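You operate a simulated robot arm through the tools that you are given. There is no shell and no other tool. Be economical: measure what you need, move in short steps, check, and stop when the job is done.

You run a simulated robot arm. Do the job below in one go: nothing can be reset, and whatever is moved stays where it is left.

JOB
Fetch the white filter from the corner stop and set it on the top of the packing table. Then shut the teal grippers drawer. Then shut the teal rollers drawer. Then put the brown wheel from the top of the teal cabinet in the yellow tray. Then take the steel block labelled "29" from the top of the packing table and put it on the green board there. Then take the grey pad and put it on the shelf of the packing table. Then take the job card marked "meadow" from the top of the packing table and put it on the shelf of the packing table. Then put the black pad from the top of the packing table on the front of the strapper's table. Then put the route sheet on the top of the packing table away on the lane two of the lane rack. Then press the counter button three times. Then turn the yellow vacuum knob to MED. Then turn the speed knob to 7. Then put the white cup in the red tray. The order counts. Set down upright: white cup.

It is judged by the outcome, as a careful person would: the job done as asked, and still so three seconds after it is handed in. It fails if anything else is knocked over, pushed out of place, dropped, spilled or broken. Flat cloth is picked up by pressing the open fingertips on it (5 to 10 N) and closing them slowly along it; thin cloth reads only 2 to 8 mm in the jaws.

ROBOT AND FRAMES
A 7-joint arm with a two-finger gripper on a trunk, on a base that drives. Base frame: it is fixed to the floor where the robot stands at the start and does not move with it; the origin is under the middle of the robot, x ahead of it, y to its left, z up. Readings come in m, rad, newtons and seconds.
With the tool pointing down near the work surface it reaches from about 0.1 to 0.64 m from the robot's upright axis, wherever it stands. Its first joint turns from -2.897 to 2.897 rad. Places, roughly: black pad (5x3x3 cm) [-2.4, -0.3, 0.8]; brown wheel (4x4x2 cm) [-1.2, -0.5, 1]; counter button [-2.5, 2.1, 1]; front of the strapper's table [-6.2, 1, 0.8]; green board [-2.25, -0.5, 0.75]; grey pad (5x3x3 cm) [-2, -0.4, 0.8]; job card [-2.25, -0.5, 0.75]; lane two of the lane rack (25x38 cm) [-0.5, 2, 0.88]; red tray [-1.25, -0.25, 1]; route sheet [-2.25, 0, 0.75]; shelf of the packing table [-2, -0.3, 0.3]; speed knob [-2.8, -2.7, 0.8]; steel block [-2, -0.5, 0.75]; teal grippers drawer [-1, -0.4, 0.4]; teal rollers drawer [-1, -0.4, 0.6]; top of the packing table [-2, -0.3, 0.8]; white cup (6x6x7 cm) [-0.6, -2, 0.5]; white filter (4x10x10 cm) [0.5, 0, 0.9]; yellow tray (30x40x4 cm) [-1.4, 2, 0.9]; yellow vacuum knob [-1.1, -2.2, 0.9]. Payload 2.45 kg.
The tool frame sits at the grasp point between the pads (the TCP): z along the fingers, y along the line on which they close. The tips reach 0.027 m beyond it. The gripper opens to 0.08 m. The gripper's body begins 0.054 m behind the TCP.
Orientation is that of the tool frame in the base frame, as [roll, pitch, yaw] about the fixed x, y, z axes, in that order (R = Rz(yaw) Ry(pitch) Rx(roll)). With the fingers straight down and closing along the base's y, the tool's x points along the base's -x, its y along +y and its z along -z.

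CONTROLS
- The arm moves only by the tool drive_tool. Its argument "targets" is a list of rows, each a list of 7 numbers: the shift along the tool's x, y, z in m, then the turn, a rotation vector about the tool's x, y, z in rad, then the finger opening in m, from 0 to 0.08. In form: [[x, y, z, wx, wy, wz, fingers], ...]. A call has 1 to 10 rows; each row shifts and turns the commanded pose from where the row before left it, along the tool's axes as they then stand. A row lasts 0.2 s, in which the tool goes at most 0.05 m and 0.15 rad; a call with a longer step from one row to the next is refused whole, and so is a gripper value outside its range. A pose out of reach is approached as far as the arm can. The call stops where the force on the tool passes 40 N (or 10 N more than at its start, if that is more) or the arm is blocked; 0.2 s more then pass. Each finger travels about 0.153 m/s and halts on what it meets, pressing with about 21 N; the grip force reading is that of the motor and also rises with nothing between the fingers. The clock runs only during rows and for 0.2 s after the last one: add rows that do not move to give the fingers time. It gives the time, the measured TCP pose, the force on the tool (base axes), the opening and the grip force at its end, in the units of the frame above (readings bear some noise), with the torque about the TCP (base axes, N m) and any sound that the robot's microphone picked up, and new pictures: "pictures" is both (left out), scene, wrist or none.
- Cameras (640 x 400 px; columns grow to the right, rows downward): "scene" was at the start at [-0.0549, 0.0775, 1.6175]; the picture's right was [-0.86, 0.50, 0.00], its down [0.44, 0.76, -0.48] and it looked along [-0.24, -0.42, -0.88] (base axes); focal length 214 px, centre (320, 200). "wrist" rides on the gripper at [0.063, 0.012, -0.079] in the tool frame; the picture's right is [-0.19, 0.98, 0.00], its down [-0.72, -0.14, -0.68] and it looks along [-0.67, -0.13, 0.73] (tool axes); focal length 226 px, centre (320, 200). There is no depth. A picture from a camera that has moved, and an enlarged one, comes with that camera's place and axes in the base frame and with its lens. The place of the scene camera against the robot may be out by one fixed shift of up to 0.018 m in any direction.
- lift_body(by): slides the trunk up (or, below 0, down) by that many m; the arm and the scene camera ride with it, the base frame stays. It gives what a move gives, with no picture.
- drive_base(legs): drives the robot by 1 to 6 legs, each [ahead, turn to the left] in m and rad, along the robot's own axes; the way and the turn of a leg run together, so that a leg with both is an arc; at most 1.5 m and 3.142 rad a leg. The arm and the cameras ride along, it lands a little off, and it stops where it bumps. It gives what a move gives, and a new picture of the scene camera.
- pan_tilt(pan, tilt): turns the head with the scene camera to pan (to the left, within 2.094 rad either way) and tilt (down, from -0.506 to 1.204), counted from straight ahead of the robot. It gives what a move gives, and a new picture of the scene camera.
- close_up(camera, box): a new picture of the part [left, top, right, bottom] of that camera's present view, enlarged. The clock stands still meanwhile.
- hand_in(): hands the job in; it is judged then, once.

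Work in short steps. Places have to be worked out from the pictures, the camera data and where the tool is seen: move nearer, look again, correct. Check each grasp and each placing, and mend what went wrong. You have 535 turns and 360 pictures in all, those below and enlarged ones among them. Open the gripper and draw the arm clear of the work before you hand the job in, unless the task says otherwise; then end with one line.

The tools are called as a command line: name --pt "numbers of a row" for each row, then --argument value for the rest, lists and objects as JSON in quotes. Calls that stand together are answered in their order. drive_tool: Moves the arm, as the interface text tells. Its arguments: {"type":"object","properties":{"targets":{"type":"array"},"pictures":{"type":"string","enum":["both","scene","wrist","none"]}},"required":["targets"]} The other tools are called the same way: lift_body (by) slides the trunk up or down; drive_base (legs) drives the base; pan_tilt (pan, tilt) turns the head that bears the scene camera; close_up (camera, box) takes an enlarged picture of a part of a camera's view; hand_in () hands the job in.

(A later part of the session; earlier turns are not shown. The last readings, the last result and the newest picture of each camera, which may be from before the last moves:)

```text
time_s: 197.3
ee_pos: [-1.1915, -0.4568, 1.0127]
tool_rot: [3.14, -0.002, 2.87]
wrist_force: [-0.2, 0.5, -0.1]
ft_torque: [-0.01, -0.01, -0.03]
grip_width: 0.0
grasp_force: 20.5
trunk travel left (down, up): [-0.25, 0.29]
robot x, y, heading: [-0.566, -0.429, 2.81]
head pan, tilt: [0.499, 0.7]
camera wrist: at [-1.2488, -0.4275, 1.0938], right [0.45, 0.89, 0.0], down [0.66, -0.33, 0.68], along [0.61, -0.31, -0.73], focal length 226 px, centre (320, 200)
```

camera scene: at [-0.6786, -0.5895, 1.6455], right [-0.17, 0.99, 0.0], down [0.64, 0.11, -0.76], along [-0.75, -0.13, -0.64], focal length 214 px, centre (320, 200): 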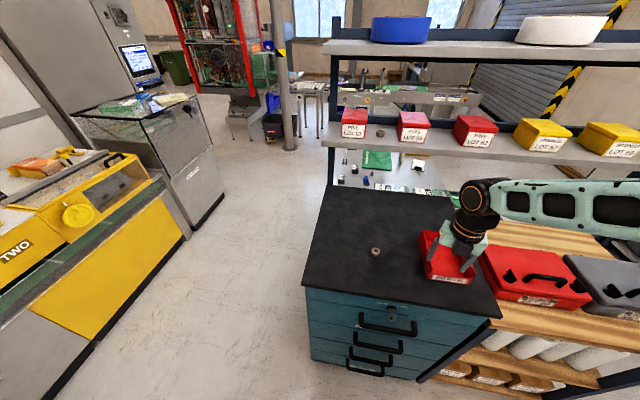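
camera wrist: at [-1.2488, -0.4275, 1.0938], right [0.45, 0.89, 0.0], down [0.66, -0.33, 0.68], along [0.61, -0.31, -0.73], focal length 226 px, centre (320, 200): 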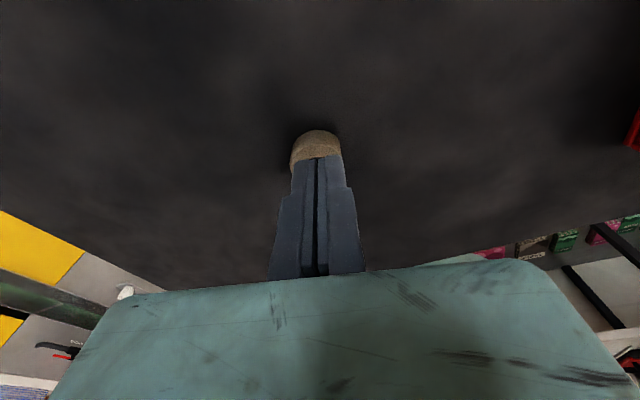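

Nothing gripped; the wheel is behind/below the fingers. I open, raise and look again.

drive_tool --pt "0 0 -0.03 0 0 0 0.0" --pt "0 0 0 0 0 0 0.07" --pt "0 0 0 0 0 0 0.07" --pictures "wrist"

close_up --camera "wrist" --box '[220, 80, 420, 205]'

close_up --camera "scene" --box '[300, 190, 460, 290]'

```text
time_s: 198.1
ee_pos: [-1.1905, -0.457, 1.0436]
tool_rot: [3.14, -0.005, 2.869]
wrist_force: [-0.7, -0.3, 0.5]
ft_torque: [0.0, -0.05, 0.04]
grip_width: 0.0696
grasp_force: 0.0
trunk travel left (down, up): [-0.25, 0.29]
robot x, y, heading: [-0.5647, -0.4271, 2.817]
head pan, tilt: [0.499, 0.7]
camera wrist: at [-1.2475, -0.4285, 1.1247], right [0.45, 0.89, 0.0], down [0.66, -0.33, 0.68], along [0.61, -0.31, -0.73], focal length 226 px, centre (320, 200)
```

wrist: 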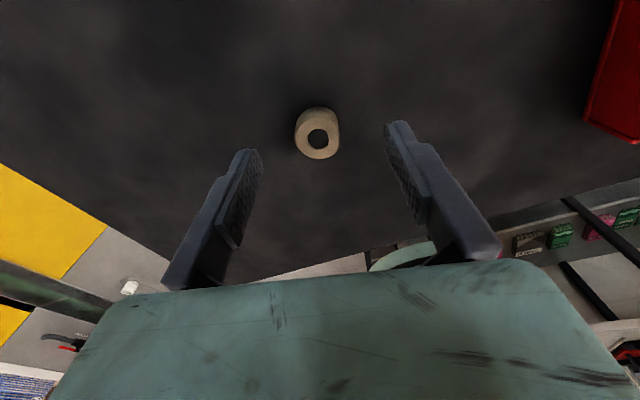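

```text
3.20 times, centred on (320, 142) of wrist
camera zoom: at [-1.2475, -0.4285, 1.1247], right [0.45, 0.89, 0.0], down [0.66, -0.33, 0.68], along [0.61, -0.31, -0.73], focal length 723 px, centre (320, 384)
```

zoom: 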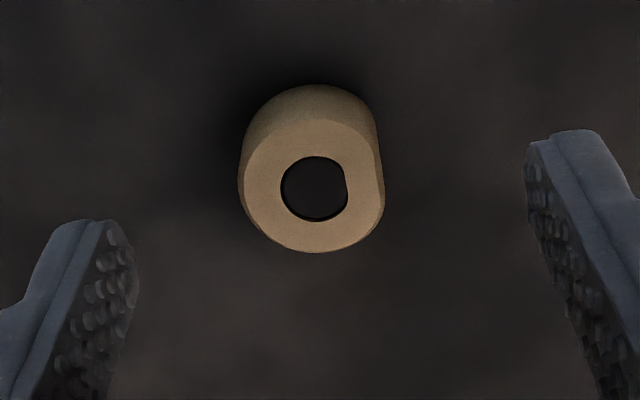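

```text
4.00 times, centred on (380, 240) of scene
camera zoom: at [-0.679, -0.5899, 1.6455], right [-0.17, 0.99, 0.0], down [0.64, 0.11, -0.76], along [-0.75, -0.13, -0.64], focal length 858 px, centre (80, 40)
```

zoom: 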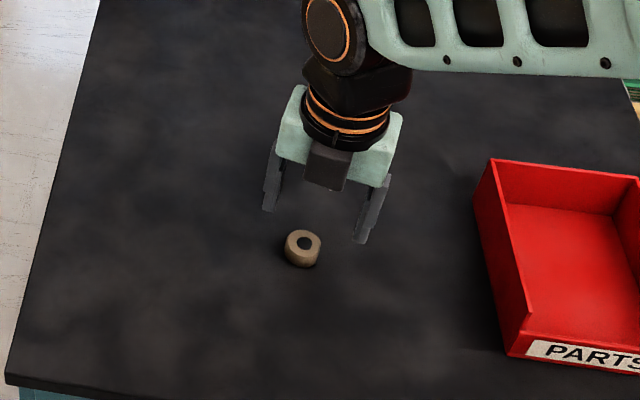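

Triangulation says it is directly beneath but lower than thought. I descend further with fingers open.

drive_tool --pt "0 0 0.02 0 0 0 0.07" --pt "0 0 0.012 0 0 0 0.07" --pt "0 0 0.006 0 0 0 0.07" --pt "0 0 0.005 0 0 0 0.07" --pictures "wrist"

```text
time_s: 199.2
ee_pos: [-1.1912, -0.4577, 1.0053]
tool_rot: [-3.14, -0.013, 2.871]
wrist_force: [6.8, -2.6, 16.0]
ft_torque: [0.13, -0.41, 0.16]
grip_width: 0.068
grasp_force: 0.1
trunk travel left (down, up): [-0.25, 0.29]
robot x, y, heading: [-0.5702, -0.431, 2.809]
head pan, tilt: [0.499, 0.7]
stopped in row 4: the force on the tool passed its limit at 42 N (the readings are from after the stop); the commanded pose is now the measured one
camera wrist: at [-1.2478, -0.4283, 1.0869], right [0.45, 0.89, 0.0], down [0.66, -0.33, 0.67], along [0.6, -0.3, -0.74], focal length 226 px, centre (320, 200)
```

wrist: 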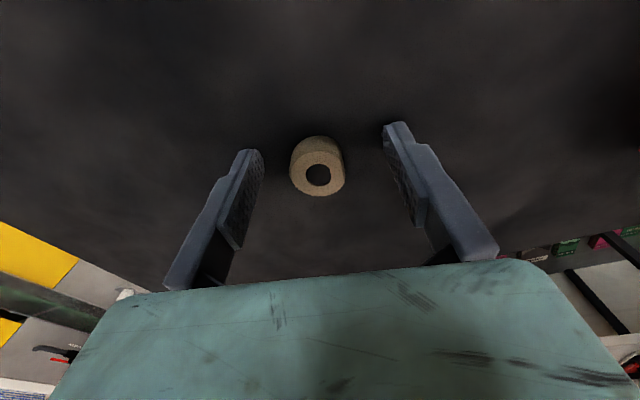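

The tips touch the top here. I lift 2 mm and try closing at this depth.

drive_tool --pt "0 0 -0.002 0 0.009 0 0.068" --pt "0 0 0 0 0 0 0.05" --pt "0 0 0 0 0 0 0.03" --pt "0 0 0 0 0 0 0.02" --pt "0 0 0 0 0 0 0.015" --pictures "wrist"

close_up --camera "scene" --box '[340, 210, 420, 260]'

```text
time_s: 200.4
ee_pos: [-1.1935, -0.4573, 1.0056]
tool_rot: [-3.141, -0.021, 2.867]
wrist_force: [-0.5, -0.9, -0.2]
ft_torque: [0.03, 0.0, 0.02]
grip_width: 0.0302
grasp_force: 21.1
trunk travel left (down, up): [-0.25, 0.29]
robot x, y, heading: [-0.5688, -0.4344, 2.813]
head pan, tilt: [0.499, 0.7]
camera wrist: at [-1.2488, -0.4278, 1.0874], right [0.45, 0.89, 0.0], down [0.67, -0.33, 0.67], along [0.59, -0.3, -0.75], focal length 226 px, centre (320, 200)
```

wrist: 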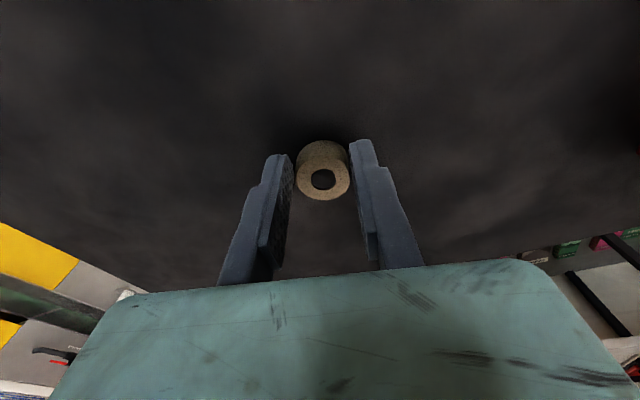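

```text
8.00 times, centred on (380, 235) of scene
camera zoom: at [-0.6788, -0.5899, 1.6455], right [-0.17, 0.99, 0.0], down [0.64, 0.11, -0.76], along [-0.75, -0.13, -0.64], focal length 1716 px, centre (-160, -80)
```

zoom: 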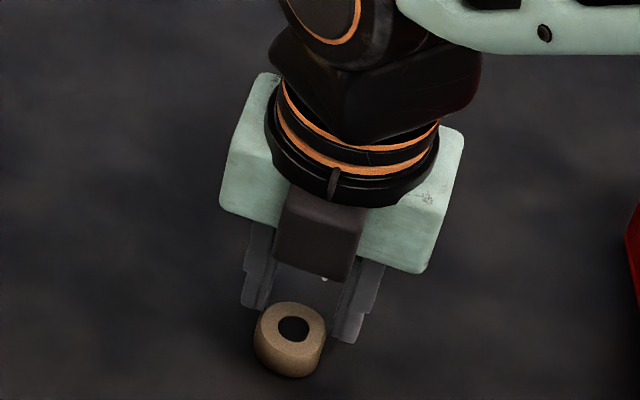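

It grips a chord: the wheel's centre is ~13 mm nearer the robot. I open, shift and close again.

drive_tool --pt "0 0 0 0 0 0 0.06" --pt "0 0 -0.001 0 0.012 0 0.06" --pt "-0.013 0 0 0 0 0 0.06" --pt "0 0 0 0 0 0 0.03" --pt "0 0 0 0 0 0 0.02" --pt "0 0 0 0 0 0 0.0" --pictures "wrist"

```text
time_s: 201.8
ee_pos: [-1.1803, -0.4615, 1.0057]
tool_rot: [-3.141, -0.032, 2.87]
wrist_force: [0.4, -1.4, 0.0]
ft_torque: [-0.03, -0.03, 0.0]
grip_width: 0.0312
grasp_force: 20.9
trunk travel left (down, up): [-0.25, 0.29]
robot x, y, heading: [-0.567, -0.4272, 2.811]
head pan, tilt: [0.499, 0.7]
camera wrist: at [-1.236, -0.4327, 1.0886], right [0.45, 0.89, -0.01], down [0.67, -0.34, 0.66], along [0.59, -0.3, -0.75], focal length 226 px, centre (320, 200)
```

wrist: 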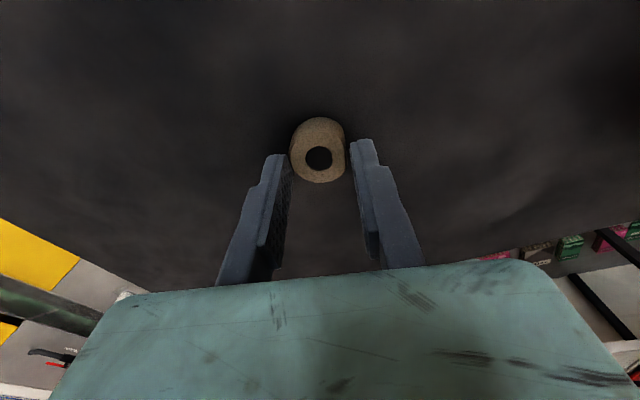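

Gripping at 31 mm. I lift and check.

drive_tool --pt "0 0 -0.02 0 -0.032 0 0.0" --pt "0 0 -0.04 0 0 0 0.0" --pt "0 0 -0.05 0 0 0 0.0" --pictures "wrist"

close_up --camera "scene" --box '[340, 180, 436, 260]'

```text
time_s: 202.6
ee_pos: [-1.1782, -0.4613, 1.1167]
tool_rot: [3.141, -0.002, 2.87]
wrist_force: [-0.5, 0.7, 0.1]
ft_torque: [-0.02, 0.01, -0.01]
grip_width: 0.031
grasp_force: 20.7
trunk travel left (down, up): [-0.25, 0.29]
robot x, y, heading: [-0.5659, -0.4294, 2.812]
head pan, tilt: [0.499, 0.7]
camera wrist: at [-1.2354, -0.432, 1.1974], right [0.45, 0.89, 0.0], down [0.65, -0.33, 0.68], along [0.61, -0.31, -0.73], focal length 226 px, centre (320, 200)
```

wrist: 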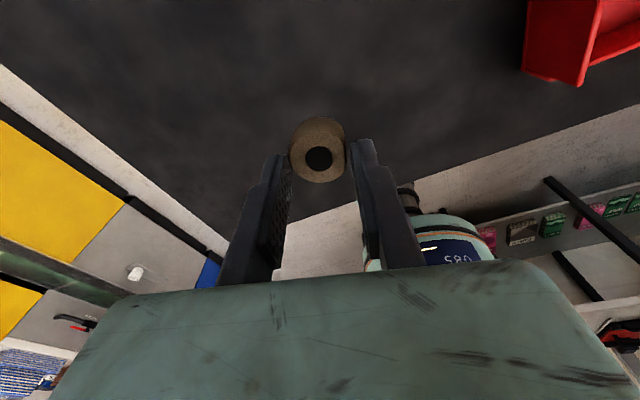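

```text
5.00 times, centred on (388, 220) of scene
camera zoom: at [-0.6781, -0.5899, 1.6456], right [-0.17, 0.99, 0.0], down [0.63, 0.11, -0.77], along [-0.75, -0.13, -0.64], focal length 1072 px, centre (-20, 100)
```

zoom: 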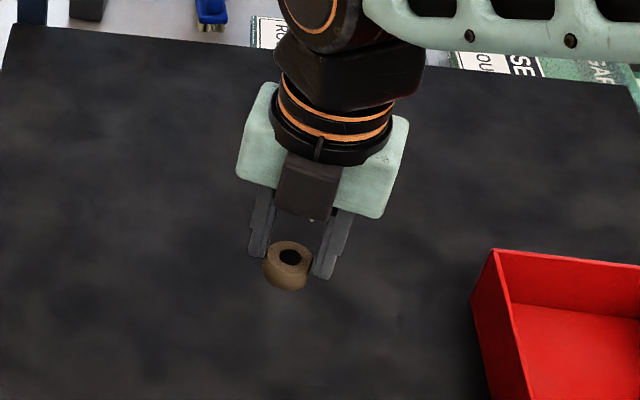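

The wheel is held. I raise, back off from the cabinet and turn toward the rack to the +y side.

drive_tool --pt "0 0 -0.05 0 0 0 0.0" --pt "-0.02 0 -0.04 0 0 0 0.0" --pictures "none"

drive_base --legs '[[-0.2, 0], [0, -1.24], [0.9, 0]]'

pan_tilt --pan 0.4 --tilt 0.5

```text
time_s: 203.2
ee_pos: [-1.1598, -0.4681, 1.2063]
tool_rot: [-3.14, 0.0, 2.869]
wrist_force: [-0.2, -0.2, 0.4]
ft_torque: [0.01, 0.04, -0.03]
grip_width: 0.0309
grasp_force: 21.0
trunk travel left (down, up): [-0.25, 0.29]
robot x, y, heading: [-0.5675, -0.4316, 2.809]
head pan, tilt: [0.499, 0.7]
```

```text
time_s: 212.4
ee_pos: [-0.5675, 0.9653, 1.2062]
tool_rot: [3.141, -0.001, 1.599]
wrist_force: [-0.6, -0.2, -0.7]
ft_torque: [0.01, 0.0, 0.0]
grip_width: 0.0312
grasp_force: 20.5
trunk travel left (down, up): [-0.25, 0.29]
robot x, y, heading: [-0.359, 0.4058, 1.544]
head pan, tilt: [0.499, 0.7]
camera scene: at [-0.5376, 0.463, 1.6455], right [0.89, 0.45, 0.0], down [0.29, -0.57, -0.76], along [-0.35, 0.68, -0.64], focal length 214 px, centre (320, 200)
```

scene: 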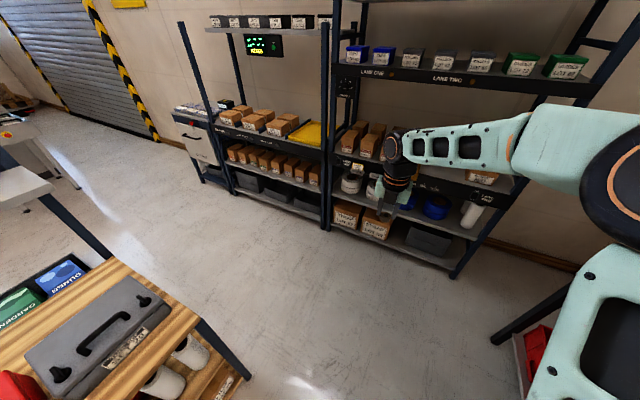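

```text
time_s: 213.1
ee_pos: [-0.5683, 0.9649, 1.2064]
tool_rot: [-3.141, 0.001, 1.601]
wrist_force: [-0.2, 0.1, -1.4]
ft_torque: [0.04, -0.01, 0.04]
grip_width: 0.0312
grasp_force: 21.1
trunk travel left (down, up): [-0.25, 0.29]
robot x, y, heading: [-0.3579, 0.4118, 1.544]
head pan, tilt: [0.4, 0.499]
camera scene: at [-0.5321, 0.4718, 1.6631], right [0.93, 0.36, 0.0], down [0.17, -0.45, -0.88], along [-0.32, 0.82, -0.48], focal length 214 px, centre (320, 200)
```

scene: 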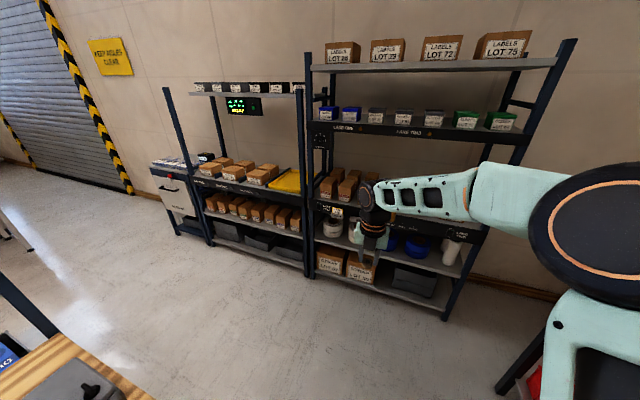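

The yellow tray is in the left rack at about [-1.42, 2.03]. I drive around the wooden cart's corner and turn to face that rack.

drive_base --legs '[[0.4, 0], [0, 1.32], [1.06, 0], [0, -1.3]]'

pan_tilt --pan 0.0 --tilt 0.5

```text
time_s: 227.3
ee_pos: [-1.5459, 1.6602, 1.2052]
tool_rot: [-3.141, 0.0, 1.595]
wrist_force: [-0.2, 0.1, 0.2]
ft_torque: [0.03, 0.0, 0.03]
grip_width: 0.0309
grasp_force: 21.3
trunk travel left (down, up): [-0.25, 0.29]
robot x, y, heading: [-1.3379, 1.1025, 1.535]
head pan, tilt: [0.4, 0.499]
camera scene: at [-1.513, 1.168, 1.6632], right [0.93, 0.36, 0.0], down [0.17, -0.45, -0.88], along [-0.31, 0.82, -0.48], focal length 214 px, centre (320, 200)
```

scene: 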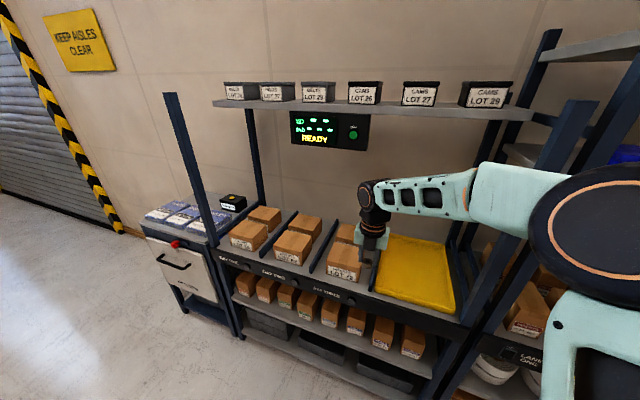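

```text
time_s: 228.2
ee_pos: [-1.5469, 1.6604, 1.2064]
tool_rot: [3.141, 0.0, 1.593]
wrist_force: [-0.6, 0.3, -0.5]
ft_torque: [-0.03, -0.03, 0.01]
grip_width: 0.0311
grasp_force: 20.9
trunk travel left (down, up): [-0.25, 0.29]
robot x, y, heading: [-1.3359, 1.1027, 1.536]
head pan, tilt: [0.0, 0.499]
camera scene: at [-1.4775, 1.1739, 1.6632], right [1.0, -0.04, 0.0], down [-0.02, -0.48, -0.88], along [0.03, 0.88, -0.48], focal length 214 px, centre (320, 200)
```

scene: 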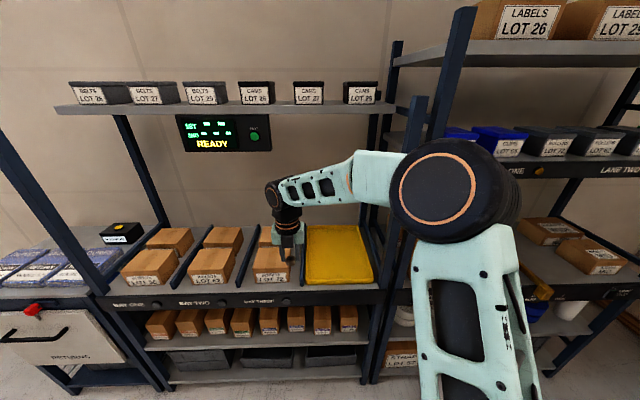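

The tray spans x -1.51…-1.21, y 1.81…2.24. I drive 24 cm closer, head turned aside.

drive_base --legs '[[0.23, 0]]'

pan_tilt --pan 0.7 --tilt 0.6

drive_tool --pt "0.01 0.04 0 0 0 0 0" --pt "0.01 0.045 0 0 0 0 0" --pt "0.01 0.045 0 0 0 0 0" --pt "0.01 0.045 0 0 0 0 0" --pictures "both"

```text
time_s: 229.9
ee_pos: [-1.5375, 1.8922, 1.2057]
tool_rot: [-3.141, -0.001, 1.594]
wrist_force: [-0.4, 0.0, -0.3]
ft_torque: [-0.03, 0.01, 0.03]
grip_width: 0.0311
grasp_force: 20.8
trunk travel left (down, up): [-0.25, 0.29]
robot x, y, heading: [-1.3326, 1.3359, 1.531]
head pan, tilt: [0.0, 0.499]
camera scene: at [-1.4691, 1.4062, 1.6631], right [1.0, -0.04, 0.0], down [-0.02, -0.48, -0.88], along [0.03, 0.88, -0.48], focal length 214 px, centre (320, 200)
```

scene: 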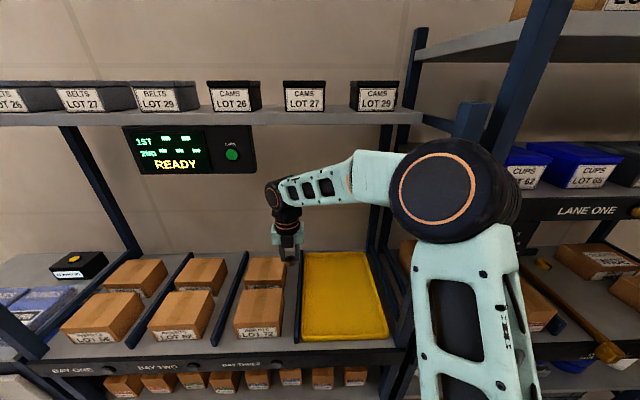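

```text
time_s: 231.0
ee_pos: [-1.5386, 1.8926, 1.2064]
tool_rot: [3.14, -0.001, 1.593]
wrist_force: [-0.5, 0.8, 0.5]
ft_torque: [0.01, 0.01, 0.0]
grip_width: 0.031
grasp_force: 21.1
trunk travel left (down, up): [-0.25, 0.29]
robot x, y, heading: [-1.3307, 1.3383, 1.538]
head pan, tilt: [0.7, 0.6]
camera scene: at [-1.5268, 1.3839, 1.6541], right [0.79, 0.62, 0.0], down [0.35, -0.45, -0.82], along [-0.51, 0.65, -0.57], focal length 214 px, centre (320, 200)
```

scene: 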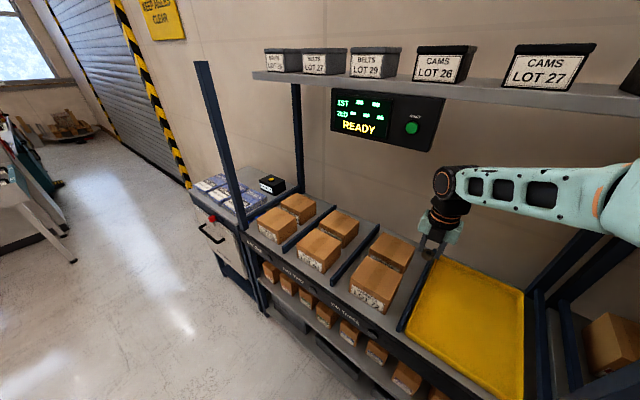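

```text
time_s: 232.0
ee_pos: [-1.3638, 1.9371, 1.2081]
tool_rot: [-3.141, 0.0, 1.593]
wrist_force: [0.5, 0.3, -0.3]
ft_torque: [0.01, 0.02, 0.02]
grip_width: 0.031
grasp_force: 21.0
trunk travel left (down, up): [-0.25, 0.29]
robot x, y, heading: [-1.3315, 1.3371, 1.535]
head pan, tilt: [0.7, 0.6]
camera scene: at [-1.5258, 1.384, 1.6543], right [0.79, 0.62, 0.0], down [0.35, -0.45, -0.83], along [-0.51, 0.65, -0.56], focal length 214 px, centre (320, 200)
camera wrist: at [-1.3516, 2.0009, 1.289], right [0.99, -0.17, 0.0], down [-0.12, -0.72, 0.68], along [-0.12, -0.67, -0.73], focal length 226 px, centre (320, 200)
```

scene: 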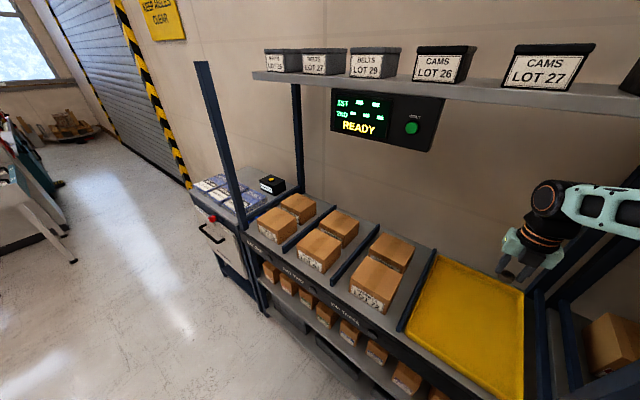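
wrist: 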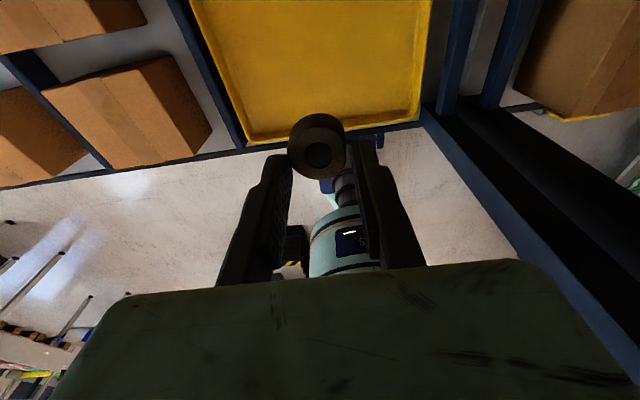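

Over the tray's middle. I lower toward the tray floor.

drive_tool --pt "0 0 0.05 0 0 0 0" --pt "0 0 0.05 0 0 0 0" --pt "0 0 0.05 0 0 0 0" --pt "0 0 0.05 0 0 0 0" --pt "0 0 0.05 0 0 0 0" --pt "0 0 0.02 0 0 0 0" --pt "0 0 0.01 0 0 0 0" --pictures "wrist"

```text
time_s: 233.6
ee_pos: [-1.3634, 1.936, 0.9289]
tool_rot: [3.14, -0.001, 1.591]
wrist_force: [0.1, -0.2, -0.5]
ft_torque: [-0.01, -0.03, 0.0]
grip_width: 0.0308
grasp_force: 20.5
trunk travel left (down, up): [-0.25, 0.29]
robot x, y, heading: [-1.332, 1.3314, 1.535]
head pan, tilt: [0.7, 0.6]
camera wrist: at [-1.3516, 2.0003, 1.0095], right [0.99, -0.17, 0.0], down [-0.12, -0.72, 0.68], along [-0.12, -0.67, -0.73], focal length 226 px, centre (320, 200)
```

wrist: 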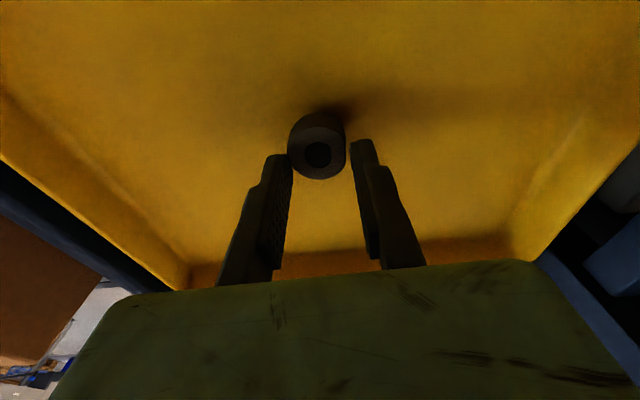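

Close above the floor. I lower in small steps until contact and release.

drive_tool --pt "0 0 0.008 0 0 0 0" --pt "0 0 0.006 0 0 0 0" --pt "0 0 0.004 0 0 0 0" --pictures "none"

```text
time_s: 234.4
ee_pos: [-1.3638, 1.937, 0.9101]
tool_rot: [3.141, -0.003, 1.594]
wrist_force: [0.9, 0.7, 22.5]
ft_torque: [0.09, 0.01, 0.04]
grip_width: 0.0309
grasp_force: 20.7
trunk travel left (down, up): [-0.25, 0.29]
robot x, y, heading: [-1.3308, 1.3349, 1.533]
head pan, tilt: [0.7, 0.6]
```

drive_tool --pt "0 0 -0.002 0 0 0 0.0" --pt "0 0 0 0 0 0 0.04" --pt "0 0 0 0 0 0 0.05" --pt "0 0 -0.03 0 0 0 0.05" --pt "0 0 -0.05 0 0 0 0.05" --pictures "wrist"

```text
time_s: 235.6
ee_pos: [-1.3643, 1.9349, 0.9916]
tool_rot: [3.141, 0.002, 1.593]
wrist_force: [0.8, -0.4, -0.4]
ft_torque: [-0.02, -0.02, 0.0]
grip_width: 0.0499
grasp_force: 0.0
trunk travel left (down, up): [-0.25, 0.29]
robot x, y, heading: [-1.3291, 1.3351, 1.532]
head pan, tilt: [0.7, 0.6]
camera wrist: at [-1.3537, 1.9991, 1.0716], right [0.99, -0.17, 0.0], down [-0.12, -0.72, 0.68], along [-0.12, -0.67, -0.73], focal length 226 px, centre (320, 200)
```

wrist: 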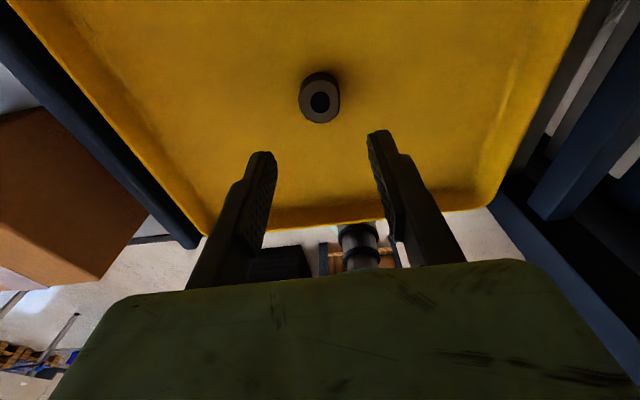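

The wheel lies in the yellow tray. I raise the arm, back out and drive around via the -x side toward the packing table.

drive_tool --pt "0 0 -0.05 0 0 0 0.05" --pt "0 0 -0.05 0 0 0 0.05" --pt "0 0 -0.05 0 0 0 0.05" --pt "0 0 -0.05 0 0 0 0.0" --pictures "none"

drive_base --legs '[[-0.25, 0], [0, 1.6], [1.4, 0]]'

pan_tilt --pan 0.8 --tilt 0.6

```text
time_s: 236.6
ee_pos: [-1.3615, 1.9358, 1.1923]
tool_rot: [-3.141, 0.0, 1.596]
wrist_force: [-0.2, -0.7, -0.6]
ft_torque: [0.05, -0.04, 0.0]
grip_width: 0.0002
grasp_force: 21.7
trunk travel left (down, up): [-0.25, 0.29]
robot x, y, heading: [-1.3345, 1.335, 1.532]
head pan, tilt: [0.7, 0.6]
```

```text
time_s: 249.0
ee_pos: [-3.3322, 1.1214, 1.1929]
tool_rot: [3.141, 0.001, 3.128]
wrist_force: [-0.4, -0.5, 0.5]
ft_torque: [0.0, -0.01, -0.02]
grip_width: 0.0001
grasp_force: 21.1
trunk travel left (down, up): [-0.25, 0.29]
robot x, y, heading: [-2.7296, 1.1341, 3.07]
head pan, tilt: [0.7, 0.6]
camera scene: at [-2.794, 0.9328, 1.6541], right [-0.59, 0.81, 0.0], down [0.46, 0.33, -0.82], along [-0.67, -0.49, -0.57], focal length 214 px, centre (320, 200)
```

scene: 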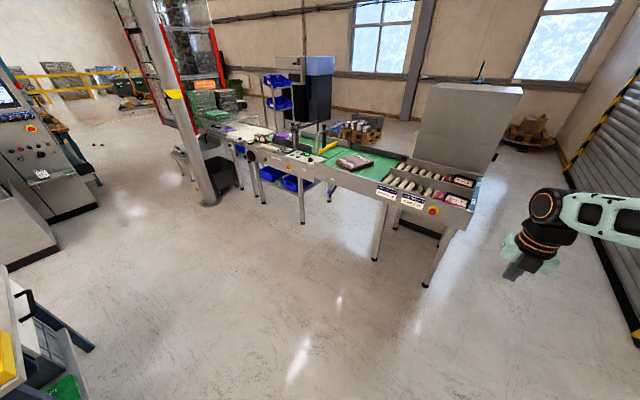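

```text
time_s: 249.6
ee_pos: [-3.3329, 1.1208, 1.192]
tool_rot: [3.14, 0.0, 3.131]
wrist_force: [0.7, -0.3, 0.2]
ft_torque: [0.0, 0.01, -0.02]
grip_width: 0.0
grasp_force: 20.4
trunk travel left (down, up): [-0.25, 0.29]
robot x, y, heading: [-2.725, 1.1305, 3.074]
head pan, tilt: [0.799, 0.6]
camera scene: at [-2.7883, 0.9259, 1.6541], right [-0.67, 0.74, 0.0], down [0.42, 0.38, -0.82], along [-0.61, -0.55, -0.57], focal length 214 px, centre (320, 200)
```

scene: 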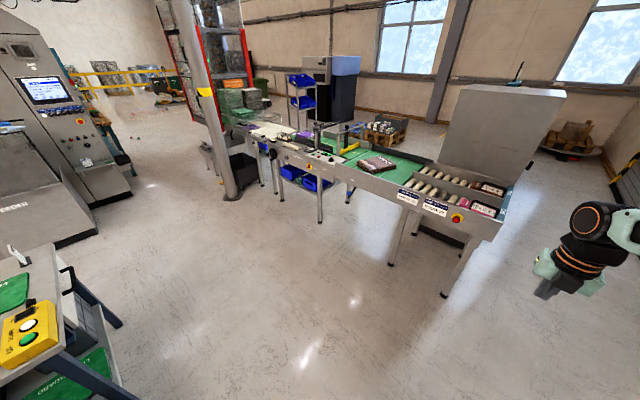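

Free floor. I drive down past the table front and to its -y end.

drive_base --legs '[[0, 1.43], [1.35, 0], [0, 0.14], [0.93, 0], [0, 1.6], [0.95, 0]]'

```text
time_s: 273.4
ee_pos: [-1.6465, -1.3095, 1.1928]
tool_rot: [3.141, 0.001, -0.117]
wrist_force: [-0.4, -0.9, 0.5]
ft_torque: [0.01, 0.0, -0.02]
grip_width: 0.0
grasp_force: 21.0
trunk travel left (down, up): [-0.25, 0.29]
robot x, y, heading: [-2.2465, -1.2567, -0.17]
head pan, tilt: [0.799, 0.6]
camera scene: at [-2.1726, -1.0713, 1.6541], right [0.59, -0.81, 0.0], down [-0.46, -0.33, -0.82], along [0.67, 0.48, -0.57], focal length 214 px, centre (320, 200)
```

scene: 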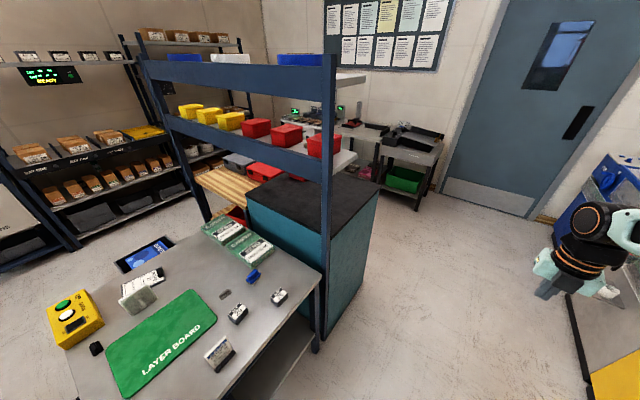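

The filter still stands. I retract the tool, shift along to x≈-2.0 and turn to face the table end.

drive_tool --pt "-0.05 0 0 0 0 0 0.0" --pt "-0.05 0 0 0 0 0 0.0" --pt "-0.05 0 0 0 0 0 0.0" --pt "-0.05 0 0 0 0 0 0.0" --pictures "none"

drive_base --legs '[[0.22, 0], [0, 1.74]]'

pan_tilt --pan 0.3 --tilt 0.8

```text
time_s: 274.4
ee_pos: [-1.8494, -1.2858, 1.1926]
tool_rot: [3.14, -0.003, -0.115]
wrist_force: [0.4, 0.5, 0.1]
ft_torque: [-0.04, -0.01, 0.0]
grip_width: 0.0
grasp_force: 20.7
trunk travel left (down, up): [-0.25, 0.29]
robot x, y, heading: [-2.2451, -1.2582, -0.168]
head pan, tilt: [0.799, 0.6]
```

```text
time_s: 280.3
ee_pos: [-2.0393, -0.8972, 1.1919]
tool_rot: [3.142, 0.0, 1.562]
wrist_force: [0.1, 0.3, 0.0]
ft_torque: [0.0, 0.01, 0.0]
grip_width: 0.0
grasp_force: 20.8
trunk travel left (down, up): [-0.25, 0.29]
robot x, y, heading: [-2.0216, -1.2973, 1.499]
head pan, tilt: [0.799, 0.6]
camera scene: at [-2.2269, -1.2486, 1.6541], right [0.74, 0.67, 0.0], down [0.38, -0.42, -0.82], along [-0.55, 0.61, -0.57], focal length 214 px, centre (320, 200)
```

scene: 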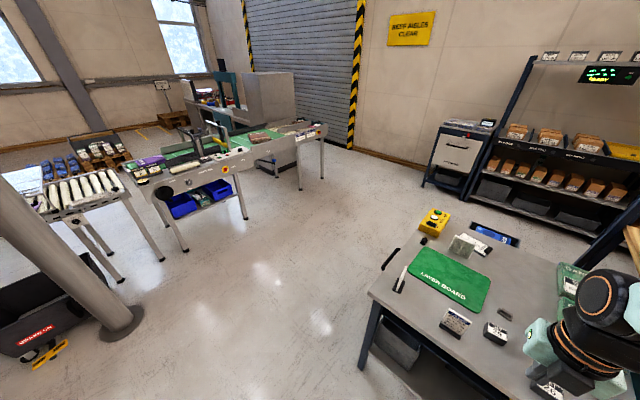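

```text
time_s: 281.3
ee_pos: [-2.0395, -0.898, 1.1917]
tool_rot: [3.141, 0.0, 1.562]
wrist_force: [0.4, 1.1, -0.7]
ft_torque: [0.02, -0.01, -0.03]
grip_width: 0.0002
grasp_force: 21.0
trunk travel left (down, up): [-0.25, 0.29]
robot x, y, heading: [-2.0201, -1.2954, 1.497]
head pan, tilt: [0.3, 0.799]
camera scene: at [-2.1864, -1.2358, 1.6373], right [0.97, 0.23, 0.0], down [0.17, -0.7, -0.7], along [-0.16, 0.68, -0.72], focal length 214 px, centre (320, 200)
```

scene: 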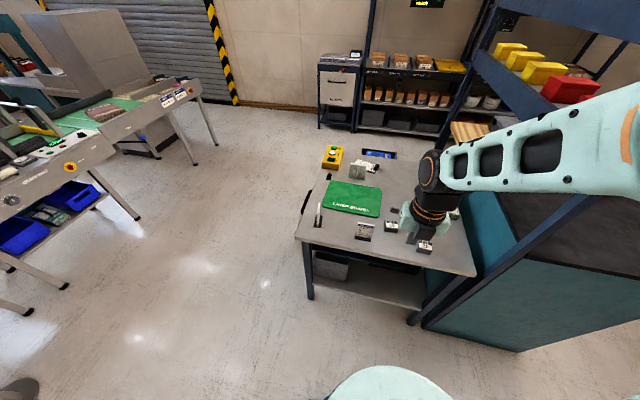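

From this end the lower shelf is open too. I enlarge the table.

close_up --camera "scene" --box '[290, 130, 490, 330]'

```text
2.00 times, centred on (390, 230) of scene
camera zoom: at [-2.1864, -1.2358, 1.6373], right [0.97, 0.23, 0.0], down [0.17, -0.7, -0.7], along [-0.16, 0.68, -0.72], focal length 429 px, centre (180, 140)
```

zoom: 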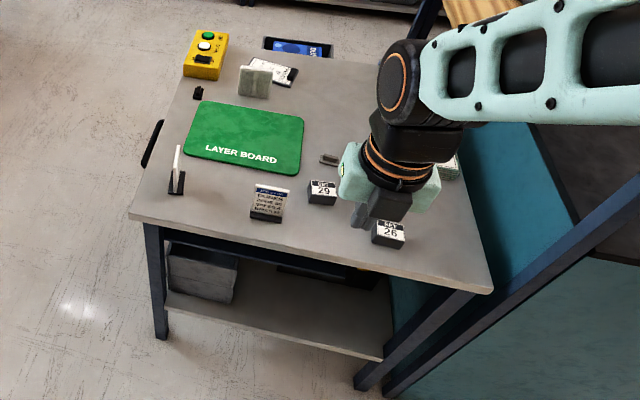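

Block "29" is at about [-1.99,-0.56], the board beyond. I drive closer and lower the trunk for more reach.

drive_base --legs '[[0.16, 0]]'

drive_tool --pt "0.02 0 -0.04 0 0 0 0.05" --pt "0.03 0.0 -0.04 0 0 0 0.06" --pt "0.03 0.0 -0.04 0 0 0 0.06" --pictures "none"

lift_body --by -0.2

drive_tool --pt "0.03 0 0 0 0 0 0.06" --pt "0.03 0.0 0 0 0 0 0.06" --pictures "both"

```text
time_s: 282.7
ee_pos: [-2.0301, -0.741, 1.1923]
tool_rot: [-3.141, -0.001, 1.565]
wrist_force: [0.1, 1.6, -0.5]
ft_torque: [-0.04, 0.01, 0.02]
grip_width: 0.0
grasp_force: 20.8
trunk travel left (down, up): [-0.25, 0.29]
robot x, y, heading: [-2.0139, -1.1408, 1.506]
head pan, tilt: [0.3, 0.799]
camera scene: at [-2.1764, -1.0796, 1.6372], right [0.97, 0.23, 0.0], down [0.17, -0.7, -0.7], along [-0.16, 0.68, -0.72], focal length 214 px, centre (320, 200)
```

scene: 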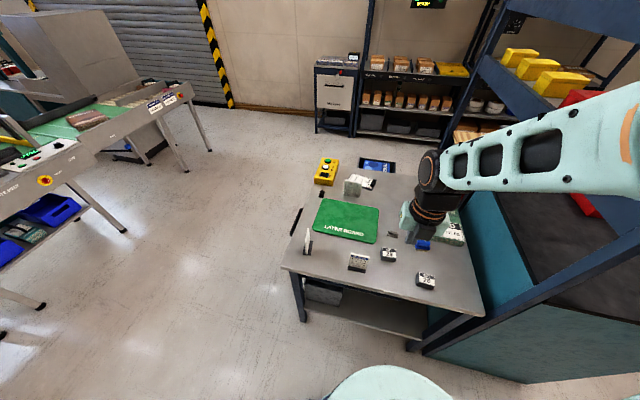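

```text
time_s: 283.5
ee_pos: [-2.0302, -0.6616, 1.3086]
tool_rot: [3.141, -0.001, 1.565]
wrist_force: [0.9, -0.4, -0.4]
ft_torque: [0.03, 0.01, -0.01]
grip_width: 0.0599
grasp_force: 0.0
trunk travel left (down, up): [-0.25, 0.29]
robot x, y, heading: [-2.0135, -1.1418, 1.504]
head pan, tilt: [0.3, 0.799]
```

```text
time_s: 285.6
ee_pos: [-2.0302, -0.6623, 1.1087]
tool_rot: [3.141, -0.002, 1.563]
wrist_force: [0.6, -0.1, -0.4]
ft_torque: [0.04, 0.0, 0.01]
grip_width: 0.06
grasp_force: 0.0
trunk travel left (down, up): [-0.05, 0.49]
robot x, y, heading: [-2.0156, -1.1402, 1.507]
head pan, tilt: [0.3, 0.799]
```

```text
time_s: 286.2
ee_pos: [-2.0311, -0.6005, 1.1089]
tool_rot: [3.141, 0.001, 1.563]
wrist_force: [0.5, -0.3, 0.9]
ft_torque: [0.0, 0.01, 0.01]
grip_width: 0.06
grasp_force: 0.0
trunk travel left (down, up): [-0.05, 0.49]
robot x, y, heading: [-2.0135, -1.1475, 1.502]
head pan, tilt: [0.3, 0.799]
camera scene: at [-2.1764, -1.0806, 1.4372], right [0.97, 0.23, 0.0], down [0.17, -0.7, -0.7], along [-0.16, 0.68, -0.72], focal length 214 px, centre (320, 200)
camera wrist: at [-2.0181, -0.5369, 1.1889], right [0.98, -0.2, 0.0], down [-0.15, -0.72, 0.68], along [-0.14, -0.67, -0.73], focal length 226 px, centre (320, 200)
```

scene: 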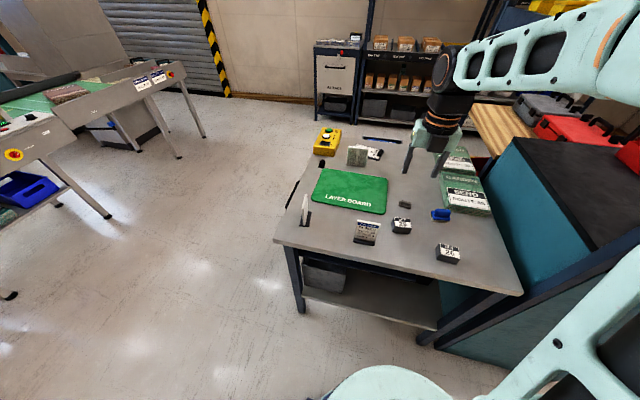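
wrist: 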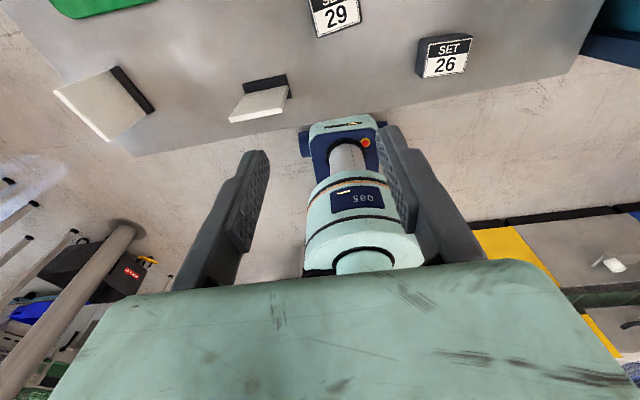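

Block "29" is at ≈[-2.005,-0.563], aligned with the table. I move above it and lower.

drive_tool --pt "0.037 0.026 0.0 0 0 0 0.06" --pt "0 0 0.05 0 0 0 0.06" --pt "0 0 0.05 0 0 0 0.06" --pt "0 0 0.04 0 0 0 0.06" --pictures "wrist"

```text
time_s: 287.2
ee_pos: [-2.0039, -0.5657, 0.9675]
tool_rot: [3.141, -0.001, 1.564]
wrist_force: [0.0, 0.2, -0.1]
ft_torque: [0.01, 0.0, -0.02]
grip_width: 0.0598
grasp_force: 0.0
trunk travel left (down, up): [-0.05, 0.49]
robot x, y, heading: [-2.0155, -1.1401, 1.508]
head pan, tilt: [0.3, 0.799]
camera wrist: at [-1.991, -0.5024, 1.0485], right [0.98, -0.2, 0.0], down [-0.15, -0.72, 0.68], along [-0.14, -0.67, -0.73], focal length 226 px, centre (320, 200)
```

wrist: 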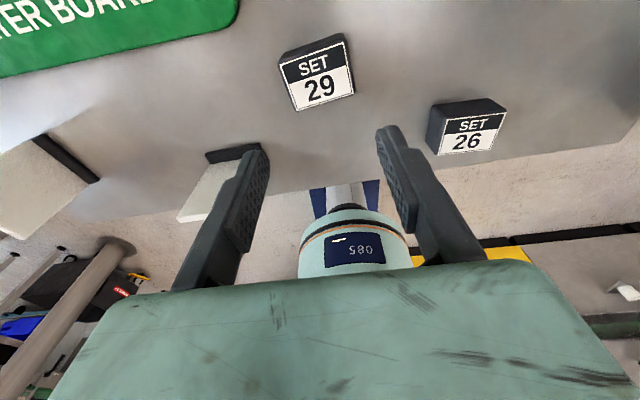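

Well aligned. I turn 7° to match and lower further.

drive_tool --pt "0.003 -0.002 0.04 0 0 -0.12 0.06" --pt "0 0 0.04 0 0 0 0.06" --pictures "wrist"

```text
time_s: 287.8
ee_pos: [-2.0045, -0.5621, 0.8876]
tool_rot: [-3.141, -0.001, 1.684]
wrist_force: [0.8, 0.7, 0.8]
ft_torque: [0.01, 0.0, 0.0]
grip_width: 0.0598
grasp_force: 0.1
trunk travel left (down, up): [-0.05, 0.49]
robot x, y, heading: [-2.0174, -1.1418, 1.509]
head pan, tilt: [0.3, 0.799]
camera wrist: at [-1.9998, -0.4982, 0.9674], right [1.0, -0.08, 0.0], down [-0.06, -0.73, 0.68], along [-0.06, -0.68, -0.73], focal length 226 px, centre (320, 200)
```

wrist: 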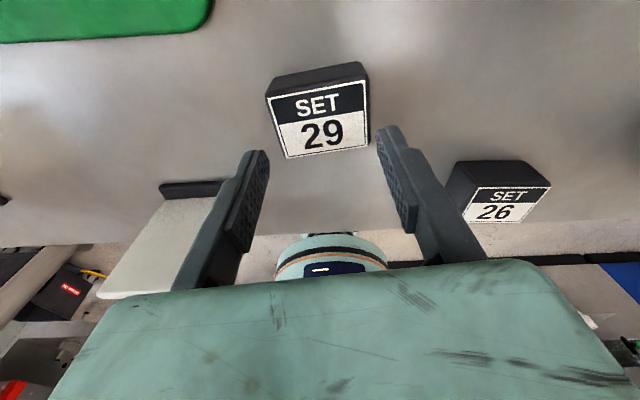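

Top at z≈0.822, about 5 cm wide. I open to 7.5 cm and descend.

drive_tool --pt "0 0 0.03 0 0 0 0.076" --pt "0 0 0.02 0 0 0 0.076" --pt "0 0 0.012 0 0 0 0.076" --pictures "wrist"

```text
time_s: 288.7
ee_pos: [-2.0104, -0.5604, 0.8361]
tool_rot: [3.139, -0.013, 1.687]
wrist_force: [-2.6, -15.9, 26.7]
ft_torque: [-0.88, 1.08, 0.71]
grip_width: 0.0689
grasp_force: 0.1
trunk travel left (down, up): [-0.05, 0.49]
robot x, y, heading: [-2.0141, -1.1429, 1.506]
head pan, tilt: [0.3, 0.799]
stopped in row 3: the force on the tool passed its limit at 69 N (the readings are from after the stop); the commanded pose is now the measured one
camera wrist: at [-2.0056, -0.4971, 0.9171], right [1.0, -0.08, 0.0], down [-0.06, -0.74, 0.67], along [-0.05, -0.67, -0.74], focal length 226 px, centre (320, 200)
```

wrist: 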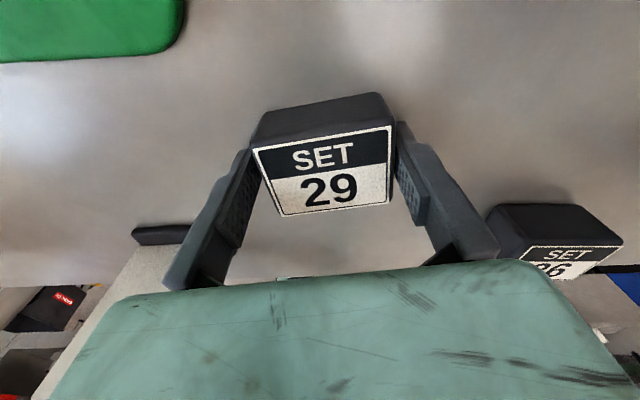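

A finger pressed the block's edge; it's nearly as wide as the jaw. I lift and re-measure.

drive_tool --pt "0 0 -0.03 0 0 0 0.08" --pt "0 0 -0.01 0 0 0 0.08" --pt "0 0 0 0 0 0 0.08" --pictures "wrist"

close_up --camera "wrist" --box '[220, 60, 420, 185]'

```text
time_s: 289.5
ee_pos: [-2.0089, -0.5587, 0.8732]
tool_rot: [3.139, -0.012, 1.685]
wrist_force: [0.5, -0.2, 0.1]
ft_torque: [0.0, -0.04, -0.03]
grip_width: 0.08
grasp_force: 0.0
trunk travel left (down, up): [-0.05, 0.49]
robot x, y, heading: [-2.0162, -1.1412, 1.505]
head pan, tilt: [0.3, 0.799]
camera wrist: at [-2.0043, -0.4946, 0.9544], right [1.0, -0.08, 0.0], down [-0.06, -0.74, 0.67], along [-0.06, -0.67, -0.74], focal length 226 px, centre (320, 200)
```

wrist: 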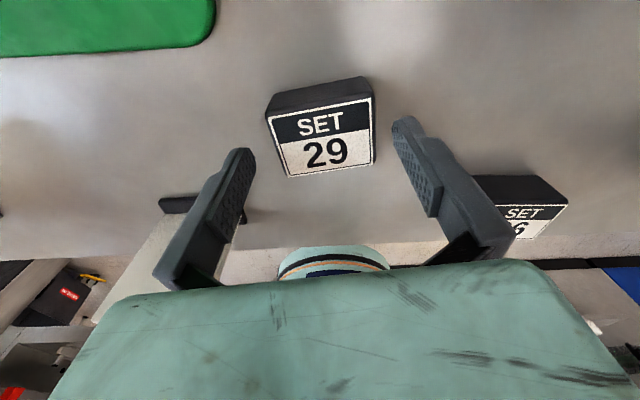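

```text
3.20 times, centred on (320, 122) of wrist
camera zoom: at [-2.0043, -0.4946, 0.9544], right [1.0, -0.08, 0.0], down [-0.06, -0.74, 0.67], along [-0.06, -0.67, -0.74], focal length 723 px, centre (320, 448)
```

zoom: 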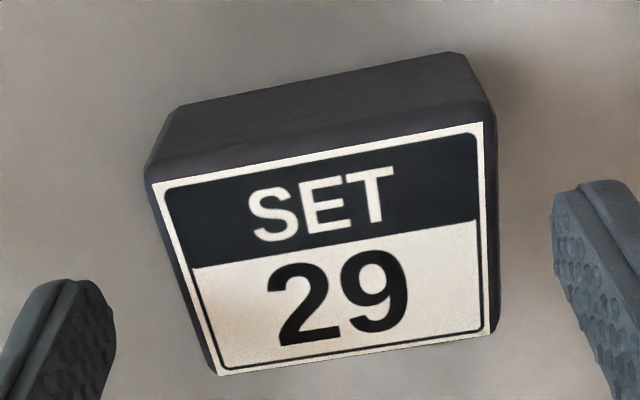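

I centre 3 mm toward +y tool, keep the jaw fully open, and descend again.

drive_tool --pt "0.0 0.004 0.02 0 -0.012 -0.03 0.08" --pt "0 0 0.015 0 0 0 0.08" --pt "0 0 0.01 0 0 0 0.08" --pictures "wrist"

```text
time_s: 290.3
ee_pos: [-2.0092, -0.5596, 0.8375]
tool_rot: [-3.14, -0.006, 1.719]
wrist_force: [-1.1, -15.2, 23.8]
ft_torque: [-0.82, 0.88, 0.58]
grip_width: 0.0737
grasp_force: 0.0
trunk travel left (down, up): [-0.05, 0.49]
robot x, y, heading: [-2.0179, -1.141, 1.51]
head pan, tilt: [0.3, 0.799]
stopped in row 3: the force on the tool passed its limit at 71 N (the readings are from after the stop); the commanded pose is now the measured one
camera wrist: at [-2.006, -0.4953, 0.9183], right [1.0, -0.05, 0.0], down [-0.03, -0.74, 0.68], along [-0.03, -0.68, -0.74], focal length 226 px, centre (320, 200)
```

wrist: 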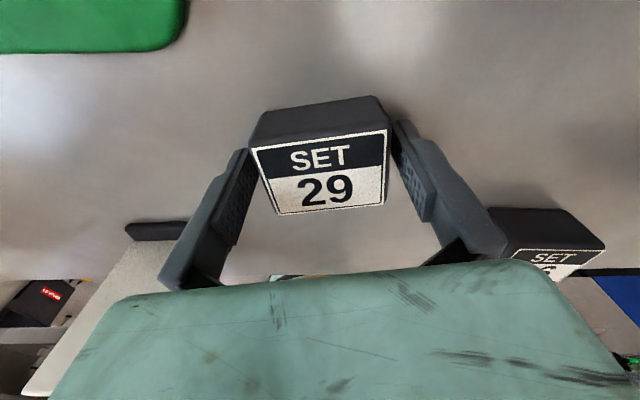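

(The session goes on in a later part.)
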